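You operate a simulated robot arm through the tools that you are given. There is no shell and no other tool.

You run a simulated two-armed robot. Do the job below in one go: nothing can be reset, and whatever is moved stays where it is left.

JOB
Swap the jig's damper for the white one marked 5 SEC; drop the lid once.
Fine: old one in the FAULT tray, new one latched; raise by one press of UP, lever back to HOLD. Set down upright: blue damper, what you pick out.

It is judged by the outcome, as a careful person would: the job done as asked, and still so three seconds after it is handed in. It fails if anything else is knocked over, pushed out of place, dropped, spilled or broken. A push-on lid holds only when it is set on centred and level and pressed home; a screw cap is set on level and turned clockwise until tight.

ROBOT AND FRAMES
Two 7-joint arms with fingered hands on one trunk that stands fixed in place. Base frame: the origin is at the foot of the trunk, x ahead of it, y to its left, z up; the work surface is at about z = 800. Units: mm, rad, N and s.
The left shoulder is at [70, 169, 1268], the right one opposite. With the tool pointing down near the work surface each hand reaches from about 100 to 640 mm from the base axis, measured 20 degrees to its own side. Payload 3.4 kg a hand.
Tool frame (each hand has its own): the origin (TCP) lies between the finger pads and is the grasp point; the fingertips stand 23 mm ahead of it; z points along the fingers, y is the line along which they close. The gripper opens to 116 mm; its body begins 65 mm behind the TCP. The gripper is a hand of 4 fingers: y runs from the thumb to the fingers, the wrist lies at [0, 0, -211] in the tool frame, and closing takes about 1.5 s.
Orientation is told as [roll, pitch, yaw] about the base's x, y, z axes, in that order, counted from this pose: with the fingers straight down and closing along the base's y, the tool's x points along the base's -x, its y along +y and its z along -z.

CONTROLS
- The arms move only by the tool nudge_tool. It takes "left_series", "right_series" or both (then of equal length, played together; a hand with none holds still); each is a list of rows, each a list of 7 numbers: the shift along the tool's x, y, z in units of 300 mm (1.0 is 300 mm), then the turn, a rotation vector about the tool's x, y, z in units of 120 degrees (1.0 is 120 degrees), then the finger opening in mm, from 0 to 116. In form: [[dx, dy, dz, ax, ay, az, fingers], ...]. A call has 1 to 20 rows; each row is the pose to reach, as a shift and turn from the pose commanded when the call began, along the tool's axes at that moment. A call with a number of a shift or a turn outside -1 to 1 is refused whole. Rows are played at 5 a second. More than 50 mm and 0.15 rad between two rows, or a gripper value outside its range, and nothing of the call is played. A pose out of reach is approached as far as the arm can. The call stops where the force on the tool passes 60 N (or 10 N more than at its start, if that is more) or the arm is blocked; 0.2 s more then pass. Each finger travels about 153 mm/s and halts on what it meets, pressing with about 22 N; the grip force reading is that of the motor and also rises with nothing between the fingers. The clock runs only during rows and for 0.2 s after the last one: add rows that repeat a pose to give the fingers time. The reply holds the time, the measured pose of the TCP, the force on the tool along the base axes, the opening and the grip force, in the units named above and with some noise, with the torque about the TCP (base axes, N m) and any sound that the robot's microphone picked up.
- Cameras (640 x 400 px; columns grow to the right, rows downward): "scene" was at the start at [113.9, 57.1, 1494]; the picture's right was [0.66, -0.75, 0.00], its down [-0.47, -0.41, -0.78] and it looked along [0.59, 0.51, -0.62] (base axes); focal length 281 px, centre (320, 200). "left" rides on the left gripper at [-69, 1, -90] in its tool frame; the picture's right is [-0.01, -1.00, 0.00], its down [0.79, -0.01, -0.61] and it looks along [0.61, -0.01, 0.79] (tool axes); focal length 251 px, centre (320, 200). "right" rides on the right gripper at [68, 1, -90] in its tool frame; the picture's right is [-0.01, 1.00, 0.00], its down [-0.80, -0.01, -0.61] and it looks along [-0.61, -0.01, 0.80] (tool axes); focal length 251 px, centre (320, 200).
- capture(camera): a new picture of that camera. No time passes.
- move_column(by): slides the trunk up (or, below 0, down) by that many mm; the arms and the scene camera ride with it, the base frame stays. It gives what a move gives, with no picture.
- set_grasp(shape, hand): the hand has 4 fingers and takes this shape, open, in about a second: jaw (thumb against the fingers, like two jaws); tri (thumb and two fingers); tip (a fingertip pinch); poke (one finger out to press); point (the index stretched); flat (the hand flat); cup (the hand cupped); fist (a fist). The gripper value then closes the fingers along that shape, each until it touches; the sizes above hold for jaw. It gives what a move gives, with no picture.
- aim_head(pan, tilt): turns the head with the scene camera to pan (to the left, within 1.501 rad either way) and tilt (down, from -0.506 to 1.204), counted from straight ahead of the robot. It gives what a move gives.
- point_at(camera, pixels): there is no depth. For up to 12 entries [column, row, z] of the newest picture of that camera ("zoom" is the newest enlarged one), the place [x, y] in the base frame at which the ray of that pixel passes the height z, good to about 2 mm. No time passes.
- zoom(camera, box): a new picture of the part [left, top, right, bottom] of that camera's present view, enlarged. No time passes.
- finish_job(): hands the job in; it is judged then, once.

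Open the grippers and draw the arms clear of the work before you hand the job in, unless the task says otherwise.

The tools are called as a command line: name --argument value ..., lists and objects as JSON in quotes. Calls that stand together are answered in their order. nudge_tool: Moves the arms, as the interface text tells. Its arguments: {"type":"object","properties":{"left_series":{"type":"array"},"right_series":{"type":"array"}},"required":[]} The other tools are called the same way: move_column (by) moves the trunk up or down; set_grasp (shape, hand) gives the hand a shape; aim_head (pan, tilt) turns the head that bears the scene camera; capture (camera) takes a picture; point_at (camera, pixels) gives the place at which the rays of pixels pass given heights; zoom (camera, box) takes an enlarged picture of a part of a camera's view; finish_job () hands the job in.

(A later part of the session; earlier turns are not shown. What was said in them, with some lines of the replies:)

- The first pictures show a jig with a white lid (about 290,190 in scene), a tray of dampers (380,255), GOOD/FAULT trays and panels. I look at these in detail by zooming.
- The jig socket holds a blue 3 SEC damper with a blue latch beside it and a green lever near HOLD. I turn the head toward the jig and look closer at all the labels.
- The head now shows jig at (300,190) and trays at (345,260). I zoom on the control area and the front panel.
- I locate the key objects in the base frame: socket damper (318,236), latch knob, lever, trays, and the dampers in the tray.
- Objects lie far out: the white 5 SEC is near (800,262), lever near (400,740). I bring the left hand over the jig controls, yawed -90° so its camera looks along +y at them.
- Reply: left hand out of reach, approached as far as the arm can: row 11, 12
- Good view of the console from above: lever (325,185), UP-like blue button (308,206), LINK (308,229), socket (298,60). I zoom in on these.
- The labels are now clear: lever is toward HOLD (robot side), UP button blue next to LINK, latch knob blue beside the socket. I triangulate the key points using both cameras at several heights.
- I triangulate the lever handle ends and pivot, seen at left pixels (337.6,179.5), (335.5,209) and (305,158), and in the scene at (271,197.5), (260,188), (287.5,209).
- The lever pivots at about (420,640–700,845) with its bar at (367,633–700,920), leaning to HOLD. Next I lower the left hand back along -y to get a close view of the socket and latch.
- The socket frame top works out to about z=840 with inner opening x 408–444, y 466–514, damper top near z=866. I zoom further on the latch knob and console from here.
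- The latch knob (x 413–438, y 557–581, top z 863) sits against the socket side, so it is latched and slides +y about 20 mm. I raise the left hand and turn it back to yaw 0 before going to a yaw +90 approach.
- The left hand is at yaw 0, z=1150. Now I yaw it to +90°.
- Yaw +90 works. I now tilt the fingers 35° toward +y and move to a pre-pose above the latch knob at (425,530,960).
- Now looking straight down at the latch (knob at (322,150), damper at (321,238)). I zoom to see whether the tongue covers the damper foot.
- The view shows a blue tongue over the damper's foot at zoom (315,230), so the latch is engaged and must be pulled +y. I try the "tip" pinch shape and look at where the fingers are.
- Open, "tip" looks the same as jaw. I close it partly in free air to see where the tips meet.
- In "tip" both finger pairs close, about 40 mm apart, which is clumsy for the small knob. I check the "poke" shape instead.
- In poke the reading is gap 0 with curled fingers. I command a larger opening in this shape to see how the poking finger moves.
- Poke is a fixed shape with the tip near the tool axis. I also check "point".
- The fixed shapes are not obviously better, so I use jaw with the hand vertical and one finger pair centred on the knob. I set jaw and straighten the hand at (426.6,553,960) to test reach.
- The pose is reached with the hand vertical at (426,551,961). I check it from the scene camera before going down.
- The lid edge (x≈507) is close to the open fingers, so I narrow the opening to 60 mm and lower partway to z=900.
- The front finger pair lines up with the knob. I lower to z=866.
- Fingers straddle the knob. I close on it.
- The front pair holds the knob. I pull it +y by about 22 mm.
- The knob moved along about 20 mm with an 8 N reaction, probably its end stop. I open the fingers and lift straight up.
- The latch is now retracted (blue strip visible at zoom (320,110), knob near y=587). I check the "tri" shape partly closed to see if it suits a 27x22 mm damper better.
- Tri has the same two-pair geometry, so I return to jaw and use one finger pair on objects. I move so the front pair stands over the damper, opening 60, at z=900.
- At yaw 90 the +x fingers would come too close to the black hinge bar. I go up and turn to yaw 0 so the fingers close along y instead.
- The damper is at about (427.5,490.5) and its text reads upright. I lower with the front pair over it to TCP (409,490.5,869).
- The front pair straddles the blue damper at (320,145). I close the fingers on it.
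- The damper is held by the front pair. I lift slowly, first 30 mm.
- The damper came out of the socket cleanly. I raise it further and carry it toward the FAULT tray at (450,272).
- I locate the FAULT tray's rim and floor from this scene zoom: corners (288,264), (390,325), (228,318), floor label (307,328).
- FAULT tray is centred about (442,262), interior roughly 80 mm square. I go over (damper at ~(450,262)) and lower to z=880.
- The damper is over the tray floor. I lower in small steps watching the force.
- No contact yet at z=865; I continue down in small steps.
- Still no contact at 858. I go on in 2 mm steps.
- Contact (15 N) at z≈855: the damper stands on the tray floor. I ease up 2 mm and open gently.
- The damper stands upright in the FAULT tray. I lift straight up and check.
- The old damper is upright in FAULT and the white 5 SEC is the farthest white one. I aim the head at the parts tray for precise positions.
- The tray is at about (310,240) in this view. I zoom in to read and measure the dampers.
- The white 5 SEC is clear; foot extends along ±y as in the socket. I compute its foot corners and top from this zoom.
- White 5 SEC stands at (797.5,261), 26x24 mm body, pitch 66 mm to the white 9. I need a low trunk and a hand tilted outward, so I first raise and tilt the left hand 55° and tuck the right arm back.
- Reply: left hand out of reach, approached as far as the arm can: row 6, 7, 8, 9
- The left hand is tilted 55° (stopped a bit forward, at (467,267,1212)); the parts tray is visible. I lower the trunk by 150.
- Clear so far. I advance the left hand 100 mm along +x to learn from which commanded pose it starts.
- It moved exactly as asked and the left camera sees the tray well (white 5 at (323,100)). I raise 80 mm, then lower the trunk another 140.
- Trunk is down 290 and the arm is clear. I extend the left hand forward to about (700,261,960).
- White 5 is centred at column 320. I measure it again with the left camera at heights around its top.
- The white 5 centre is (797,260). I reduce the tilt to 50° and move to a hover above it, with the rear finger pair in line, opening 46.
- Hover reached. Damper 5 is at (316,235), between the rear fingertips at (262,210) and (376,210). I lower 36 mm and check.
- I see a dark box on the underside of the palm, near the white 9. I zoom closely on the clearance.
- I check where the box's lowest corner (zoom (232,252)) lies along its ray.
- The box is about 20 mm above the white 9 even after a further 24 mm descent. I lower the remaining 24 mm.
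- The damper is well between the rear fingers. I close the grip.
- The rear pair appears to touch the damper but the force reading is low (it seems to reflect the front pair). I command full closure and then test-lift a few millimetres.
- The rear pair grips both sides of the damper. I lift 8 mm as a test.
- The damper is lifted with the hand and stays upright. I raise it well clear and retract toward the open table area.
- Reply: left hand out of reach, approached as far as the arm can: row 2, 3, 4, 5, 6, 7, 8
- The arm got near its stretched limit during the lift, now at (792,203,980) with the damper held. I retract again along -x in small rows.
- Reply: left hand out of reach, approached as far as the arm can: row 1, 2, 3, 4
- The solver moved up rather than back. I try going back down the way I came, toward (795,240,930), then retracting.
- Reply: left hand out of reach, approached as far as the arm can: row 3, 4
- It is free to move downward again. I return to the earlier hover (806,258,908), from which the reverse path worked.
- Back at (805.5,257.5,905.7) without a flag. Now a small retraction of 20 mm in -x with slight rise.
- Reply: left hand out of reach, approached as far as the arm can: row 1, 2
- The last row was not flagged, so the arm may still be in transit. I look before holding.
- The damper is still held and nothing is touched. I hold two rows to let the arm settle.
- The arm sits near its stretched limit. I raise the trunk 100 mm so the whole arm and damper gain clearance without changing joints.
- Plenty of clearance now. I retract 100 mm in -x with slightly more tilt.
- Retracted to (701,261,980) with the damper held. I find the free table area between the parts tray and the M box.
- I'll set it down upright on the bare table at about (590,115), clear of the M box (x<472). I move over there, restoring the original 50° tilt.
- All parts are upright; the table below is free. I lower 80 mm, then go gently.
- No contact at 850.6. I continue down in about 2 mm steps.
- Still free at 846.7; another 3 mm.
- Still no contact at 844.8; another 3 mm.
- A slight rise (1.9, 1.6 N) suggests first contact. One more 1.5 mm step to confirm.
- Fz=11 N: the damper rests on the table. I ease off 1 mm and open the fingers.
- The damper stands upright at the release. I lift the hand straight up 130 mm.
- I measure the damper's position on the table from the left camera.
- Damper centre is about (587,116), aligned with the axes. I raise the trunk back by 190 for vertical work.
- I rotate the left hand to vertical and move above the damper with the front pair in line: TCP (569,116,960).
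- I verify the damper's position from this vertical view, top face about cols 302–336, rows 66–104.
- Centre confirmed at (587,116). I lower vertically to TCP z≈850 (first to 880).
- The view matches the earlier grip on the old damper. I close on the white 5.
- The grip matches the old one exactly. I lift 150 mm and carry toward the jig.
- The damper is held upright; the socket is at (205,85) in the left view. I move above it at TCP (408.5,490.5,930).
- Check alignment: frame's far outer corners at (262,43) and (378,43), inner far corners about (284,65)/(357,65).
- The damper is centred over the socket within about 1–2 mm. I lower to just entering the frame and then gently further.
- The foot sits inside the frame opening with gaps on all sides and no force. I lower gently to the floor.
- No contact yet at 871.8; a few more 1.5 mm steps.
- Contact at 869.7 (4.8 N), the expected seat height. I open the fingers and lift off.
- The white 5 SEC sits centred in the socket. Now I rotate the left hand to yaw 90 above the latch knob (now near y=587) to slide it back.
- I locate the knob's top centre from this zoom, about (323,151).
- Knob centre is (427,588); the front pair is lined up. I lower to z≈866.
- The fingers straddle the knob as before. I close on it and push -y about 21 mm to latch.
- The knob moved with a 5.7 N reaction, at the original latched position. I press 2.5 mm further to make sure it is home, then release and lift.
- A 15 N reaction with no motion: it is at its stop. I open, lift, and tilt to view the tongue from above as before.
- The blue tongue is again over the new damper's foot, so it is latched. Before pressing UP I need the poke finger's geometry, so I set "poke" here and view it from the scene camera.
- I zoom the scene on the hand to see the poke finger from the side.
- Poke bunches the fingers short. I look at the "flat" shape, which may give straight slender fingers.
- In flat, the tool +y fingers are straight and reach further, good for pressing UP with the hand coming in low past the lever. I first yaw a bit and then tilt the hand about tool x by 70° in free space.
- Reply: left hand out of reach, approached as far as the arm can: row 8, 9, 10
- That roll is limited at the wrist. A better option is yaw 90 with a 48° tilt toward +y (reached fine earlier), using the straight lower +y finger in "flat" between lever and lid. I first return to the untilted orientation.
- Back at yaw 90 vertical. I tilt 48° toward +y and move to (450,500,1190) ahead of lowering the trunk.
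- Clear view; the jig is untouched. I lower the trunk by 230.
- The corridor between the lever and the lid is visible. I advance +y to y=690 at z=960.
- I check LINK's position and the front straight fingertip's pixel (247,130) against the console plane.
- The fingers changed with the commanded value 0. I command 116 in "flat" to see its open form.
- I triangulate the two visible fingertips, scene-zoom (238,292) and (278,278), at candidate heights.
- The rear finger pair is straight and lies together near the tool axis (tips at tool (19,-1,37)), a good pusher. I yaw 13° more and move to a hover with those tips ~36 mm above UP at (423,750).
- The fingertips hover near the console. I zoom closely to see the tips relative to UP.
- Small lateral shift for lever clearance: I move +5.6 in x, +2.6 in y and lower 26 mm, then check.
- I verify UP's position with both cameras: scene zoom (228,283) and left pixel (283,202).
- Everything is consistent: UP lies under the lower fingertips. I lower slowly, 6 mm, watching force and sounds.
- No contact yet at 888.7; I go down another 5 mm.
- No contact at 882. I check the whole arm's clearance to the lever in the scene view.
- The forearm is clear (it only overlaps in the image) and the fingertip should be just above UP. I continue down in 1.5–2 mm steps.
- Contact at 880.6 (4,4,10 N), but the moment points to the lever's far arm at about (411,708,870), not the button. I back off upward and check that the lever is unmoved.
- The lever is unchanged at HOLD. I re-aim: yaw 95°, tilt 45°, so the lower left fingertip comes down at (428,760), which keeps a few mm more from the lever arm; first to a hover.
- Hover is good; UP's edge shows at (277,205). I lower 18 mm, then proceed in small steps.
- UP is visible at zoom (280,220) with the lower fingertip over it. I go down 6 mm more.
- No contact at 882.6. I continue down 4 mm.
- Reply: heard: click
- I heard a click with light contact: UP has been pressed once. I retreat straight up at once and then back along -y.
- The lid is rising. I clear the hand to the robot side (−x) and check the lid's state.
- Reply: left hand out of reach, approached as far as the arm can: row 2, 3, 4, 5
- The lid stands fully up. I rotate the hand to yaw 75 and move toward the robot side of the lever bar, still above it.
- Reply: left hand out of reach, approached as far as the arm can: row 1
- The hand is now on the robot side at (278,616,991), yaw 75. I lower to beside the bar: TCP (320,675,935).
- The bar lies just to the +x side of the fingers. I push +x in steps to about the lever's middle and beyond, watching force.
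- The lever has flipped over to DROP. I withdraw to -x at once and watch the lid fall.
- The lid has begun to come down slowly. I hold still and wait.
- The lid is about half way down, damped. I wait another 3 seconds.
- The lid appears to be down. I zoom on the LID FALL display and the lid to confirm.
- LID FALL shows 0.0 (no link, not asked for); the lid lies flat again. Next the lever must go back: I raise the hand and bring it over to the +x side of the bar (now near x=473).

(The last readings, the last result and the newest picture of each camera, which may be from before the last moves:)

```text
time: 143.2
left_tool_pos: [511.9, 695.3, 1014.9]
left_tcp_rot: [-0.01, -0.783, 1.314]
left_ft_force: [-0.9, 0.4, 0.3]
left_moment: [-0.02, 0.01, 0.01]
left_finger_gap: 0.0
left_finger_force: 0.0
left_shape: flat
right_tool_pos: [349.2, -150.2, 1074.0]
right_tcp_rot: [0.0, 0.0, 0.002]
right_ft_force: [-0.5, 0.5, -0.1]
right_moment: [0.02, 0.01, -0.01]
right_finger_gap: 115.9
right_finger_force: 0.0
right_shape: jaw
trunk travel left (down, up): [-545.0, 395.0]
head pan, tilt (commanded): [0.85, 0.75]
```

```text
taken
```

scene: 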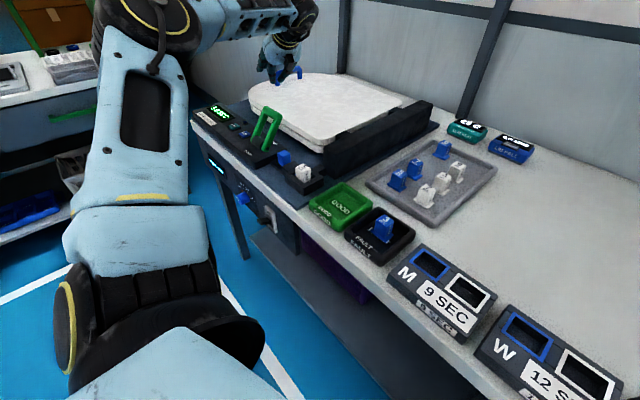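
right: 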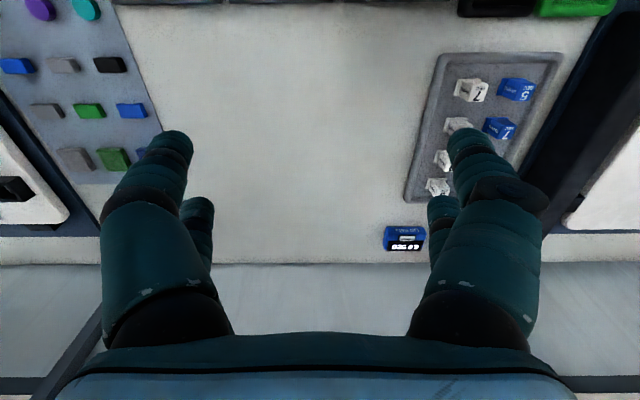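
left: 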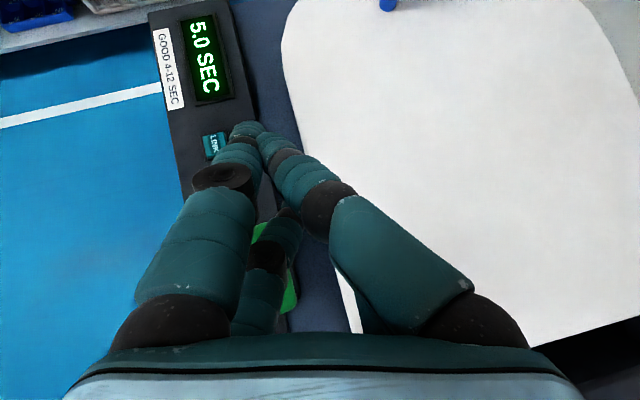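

The console shows 5.0 SEC, so the drop was timed. The green bar peeks out at (290,290) and (262,235); I locate it precisely.

zoom --camera "left" --box '[220, 180, 380, 340]'

point_at --camera "left" --pixels '[[297, 290, 925], [262, 228, 925], [290, 310, 920], [255, 240, 925], [297, 300, 920]]'

zoom --camera "scene" --box '[220, 90, 320, 170]'

```text
2.50 times, centred on (300, 260) of left
```

zoom: 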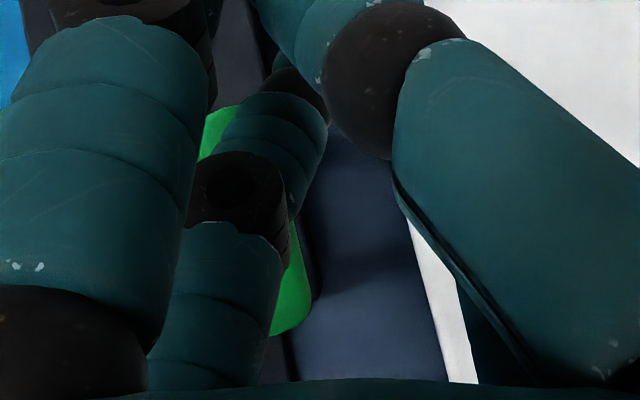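

```text
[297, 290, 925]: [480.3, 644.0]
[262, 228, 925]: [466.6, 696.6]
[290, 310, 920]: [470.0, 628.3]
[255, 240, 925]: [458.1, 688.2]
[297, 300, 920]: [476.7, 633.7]
```

```text
5.00 times, centred on (270, 130) of scene
```

zoom: 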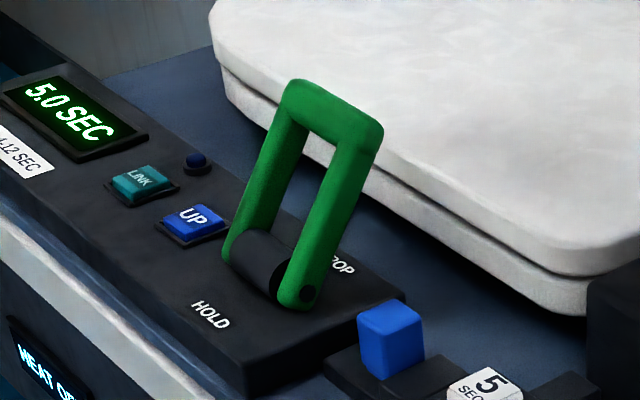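

The bar's right edge is near x=480. I lower the fingers on its +x side to TCP (514,694,942).

nudge_tool --left_series '[[0.058, -0.003, 0.057, 0, 0, 0, 116], [0.115, -0.005, 0.114, 0, 0, 0, 116], [0.1727, -0.0073, 0.1713, 0, 0, 0, 116], [0.1727, -0.0073, 0.1713, 0, 0, 0, 116]]'

zoom --camera "left" --box '[200, 160, 380, 340]'

zoom --camera "scene" --box '[220, 70, 320, 150]'

```text
time: 144.2
left_tool_pos: [515.7, 691.8, 942.7]
left_tcp_rot: [-0.007, -0.784, 1.313]
left_ft_force: [-0.1, 0.8, -0.4]
left_moment: [0.0, 0.0, -0.02]
left_finger_gap: 0.0
left_finger_force: 0.1
left_shape: flat
right_tool_pos: [349.2, -151.2, 1072.9]
right_tcp_rot: [0.0, -0.001, 0.001]
right_ft_force: [-1.0, 0.3, 0.6]
right_moment: [-0.02, 0.0, -0.03]
right_finger_gap: 115.7
right_finger_force: 0.0
right_shape: jaw
trunk travel left (down, up): [-545.0, 395.0]
head pan, tilt (commanded): [0.85, 0.75]
```

```text
2.22 times, centred on (290, 250) of left
```

zoom: 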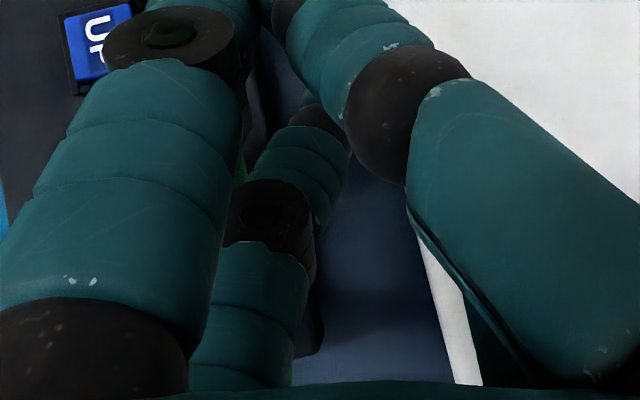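

```text
5.00 times, centred on (270, 110) of scene
```

zoom: 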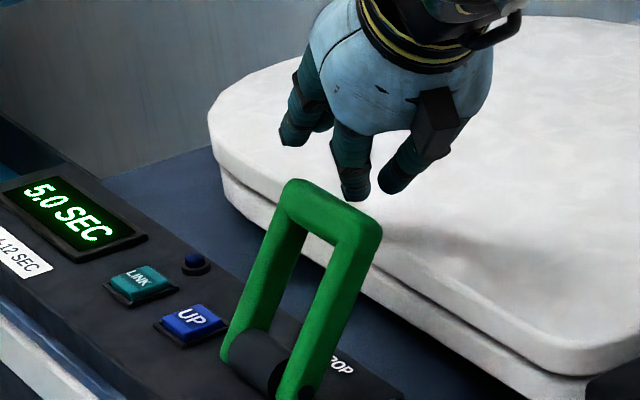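

The fingers stand behind the bar on its +x side. I pull -x along the lever's arc.

nudge_tool --left_series '[[0.0107, 0.0571, -0.0106, 0, 0, 0, 116], [0.0074, 0.1151, -0.0356, 0, 0, 0, 116], [0.0018, 0.1731, -0.063, 0, 0, 0, 116], [0.0067, 0.2247, -0.0773, 0, 0, 0, 116]]'

zoom --camera "scene" --box '[220, 70, 320, 150]'

```text
time: 145.2
left_tool_pos: [442.2, 693.6, 955.7]
left_tcp_rot: [-0.006, -0.781, 1.314]
left_ft_force: [0.9, 0.2, -0.4]
left_moment: [0.0, 0.01, -0.02]
left_finger_gap: 0.0
left_finger_force: 0.1
left_shape: flat
right_tool_pos: [350.0, -150.4, 1072.5]
right_tcp_rot: [-0.001, -0.001, 0.002]
right_ft_force: [-0.2, 0.4, 0.3]
right_moment: [-0.02, 0.01, 0.01]
right_finger_gap: 115.5
right_finger_force: 0.0
right_shape: jaw
trunk travel left (down, up): [-545.0, 395.0]
head pan, tilt (commanded): [0.85, 0.75]
```

```text
5.00 times, centred on (270, 110) of scene
```

zoom: 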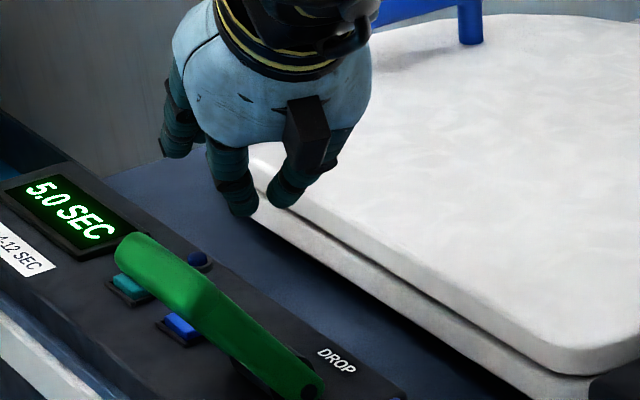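

The lever has flipped back to HOLD. I raise the hand clear and inspect the lever.

nudge_tool --left_series '[[-0.1, 0, -0.1, 0, 0, 0, 116], [-0.2, 0, -0.2, 0, 0, 0, 116], [-0.24, 0, -0.28, 0, 0, 0, 116], [-0.16, 0, -0.36, 0, 0, 0, 116], [-0.08, 0, -0.44, 0, 0, 0, 116], [-0.0, 0, -0.52, 0, 0, 0, 116], [0.0, 0, -0.52, 0, 0, 0, 116]]'

capture --camera "left"

zoom --camera "scene" --box '[200, 70, 340, 190]'

```text
time: 146.8
left_tool_pos: [415.3, 586.6, 1068.7]
left_tcp_rot: [-0.006, -0.785, 1.315]
left_ft_force: [0.6, 0.1, 0.2]
left_moment: [0.01, 0.01, 0.0]
left_finger_gap: 0.0
left_finger_force: 0.1
left_shape: flat
right_tool_pos: [350.2, -150.0, 1072.4]
right_tcp_rot: [0.0, -0.001, 0.002]
right_ft_force: [0.8, -0.2, 0.6]
right_moment: [-0.03, -0.01, 0.0]
right_finger_gap: 115.8
right_finger_force: 0.1
right_shape: jaw
trunk travel left (down, up): [-545.0, 395.0]
head pan, tilt (commanded): [0.85, 0.75]
```

```text
taken
```

left: 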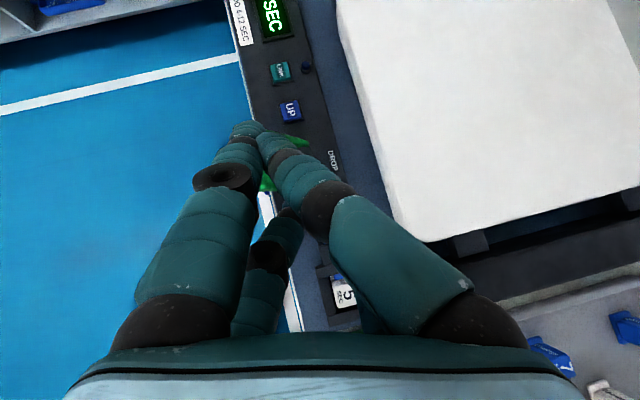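

```text
3.33 times, centred on (270, 130) of scene
```

zoom: 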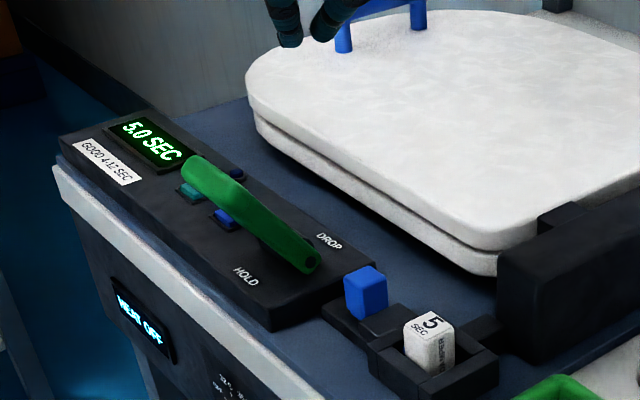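

Lever at HOLD, lid down, white 5 latched. I raise the trunk back and open the left hand well above the work.

move_column --by 230

set_grasp --hand "left" --shape "jaw"

capture --camera "scene"

```text
time: 149.2
left_tool_pos: [415.4, 587.5, 1297.5]
left_tcp_rot: [-0.007, -0.784, 1.312]
left_ft_force: [-0.9, -1.0, -1.1]
left_moment: [-0.05, -0.02, 0.01]
left_finger_gap: 0.0
left_finger_force: 0.0
left_shape: flat
right_tool_pos: [349.6, -152.7, 1302.6]
right_tcp_rot: [0.0, -0.001, 0.002]
right_ft_force: [0.8, 0.5, -0.1]
right_moment: [0.06, 0.01, -0.01]
right_finger_gap: 116.0
right_finger_force: 0.1
right_shape: jaw
trunk travel left (down, up): [-775.0, 165.0]
head pan, tilt (commanded): [0.85, 0.75]
```

```text
time: 150.1
left_tool_pos: [416.1, 587.0, 1299.0]
left_tcp_rot: [-0.007, -0.784, 1.312]
left_ft_force: [-0.5, -0.8, -0.4]
left_moment: [0.03, 0.01, 0.01]
left_finger_gap: 115.8
left_finger_force: 0.2
left_shape: jaw
right_tool_pos: [350.0, -150.7, 1302.8]
right_tcp_rot: [-0.001, 0.0, 0.002]
right_ft_force: [-0.2, -0.2, 0.4]
right_moment: [0.02, 0.03, 0.0]
right_finger_gap: 116.1
right_finger_force: 0.2
right_shape: jaw
trunk travel left (down, up): [-775.0, 165.0]
head pan, tilt (commanded): [0.85, 0.75]
```

```text
taken
```

scene: 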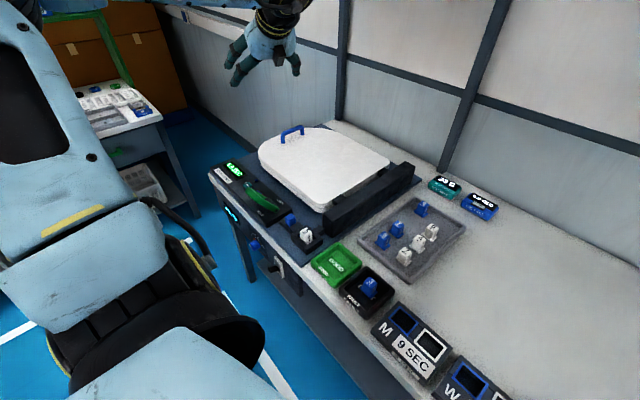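

All is in place. I draw the left arm back toward the robot and check the whole work once more.

nudge_tool --left_series '[[0.083, 0.0625, -0.071, 0, 0, 0, 116], [0.166, 0.125, -0.142, 0, 0, 0, 116], [0.249, 0.1875, -0.213, 0, 0, 0, 116], [0.332, 0.25, -0.284, 0, 0, 0, 116], [0.332, 0.25, -0.284, 0, 0, 0, 116]]'

zoom --camera "scene" --box '[200, 120, 340, 260]'

zoom --camera "scene" --box '[300, 180, 480, 320]'

zoom --camera "scene" --box '[280, 215, 336, 250]'

```text
time: 151.3
left_tool_pos: [309.2, 477.7, 1287.3]
left_tcp_rot: [-0.006, -0.784, 1.312]
left_ft_force: [0.1, 0.3, 0.7]
left_moment: [0.04, -0.02, -0.01]
left_finger_gap: 115.8
left_finger_force: 0.0
left_shape: jaw
right_tool_pos: [350.8, -149.5, 1302.7]
right_tcp_rot: [0.001, 0.001, 0.003]
right_ft_force: [-0.5, 0.5, 0.3]
right_moment: [-0.03, -0.01, -0.01]
right_finger_gap: 116.0
right_finger_force: 0.1
right_shape: jaw
trunk travel left (down, up): [-775.0, 165.0]
head pan, tilt (commanded): [0.85, 0.75]
```

```text
2.86 times, centred on (270, 190) of scene
```

zoom: 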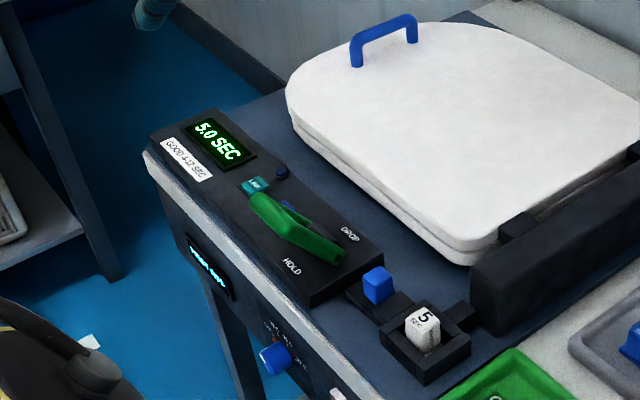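

```text
2.86 times, centred on (390, 250) of scene
```

zoom: 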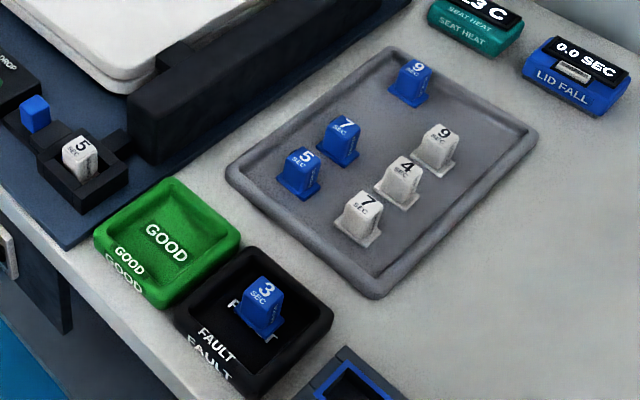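

```text
11.43 times, centred on (308, 232) of scene
```

zoom: 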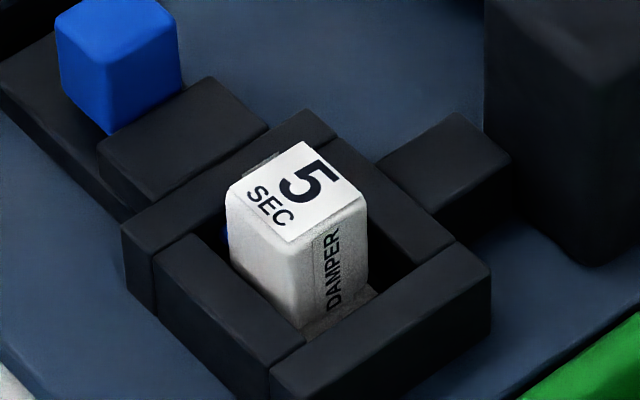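

The old blue 3 SEC stands upright in FAULT. The white 5 SEC is seated with its blue tongue latched. The lid is down after one drop timed at 5.0 SEC and the lever is at HOLD. Both hands are open and clear, so I hand the job in.

finish_job

```text
The job is handed in.
```

I've handed the job in: the white 5 SEC damper is in the jig, latched, and the lid has been dropped once. The result of the check hasn't come back.

- **Old damper:** the blue 3 SEC damper stands upright in the FAULT tray.
- **New damper:** the white 5 SEC one is seated in the jig, and the latch tongue is over its foot. On the way I stood it upright on the bare table once, to change my grip.
- **Lid:** one press of UP raised it, one drop lowered it, and the console timed the fall at 5.0 SEC, within the 4–12 SEC marked GOOD. It is down now.
- **Lever:** back at HOLD.

On my first try at UP, a finger rested lightly on the lever arm, about 10 N, pushing toward HOLD. I backed off, and the lever had not moved.

The separate LID FALL display still reads 0.0 SEC. I left its ZERO button and the LINK button alone, since the job didn't ask for them.

Everything else looked in place in the last pictures, and both hands are open and clear of the work.
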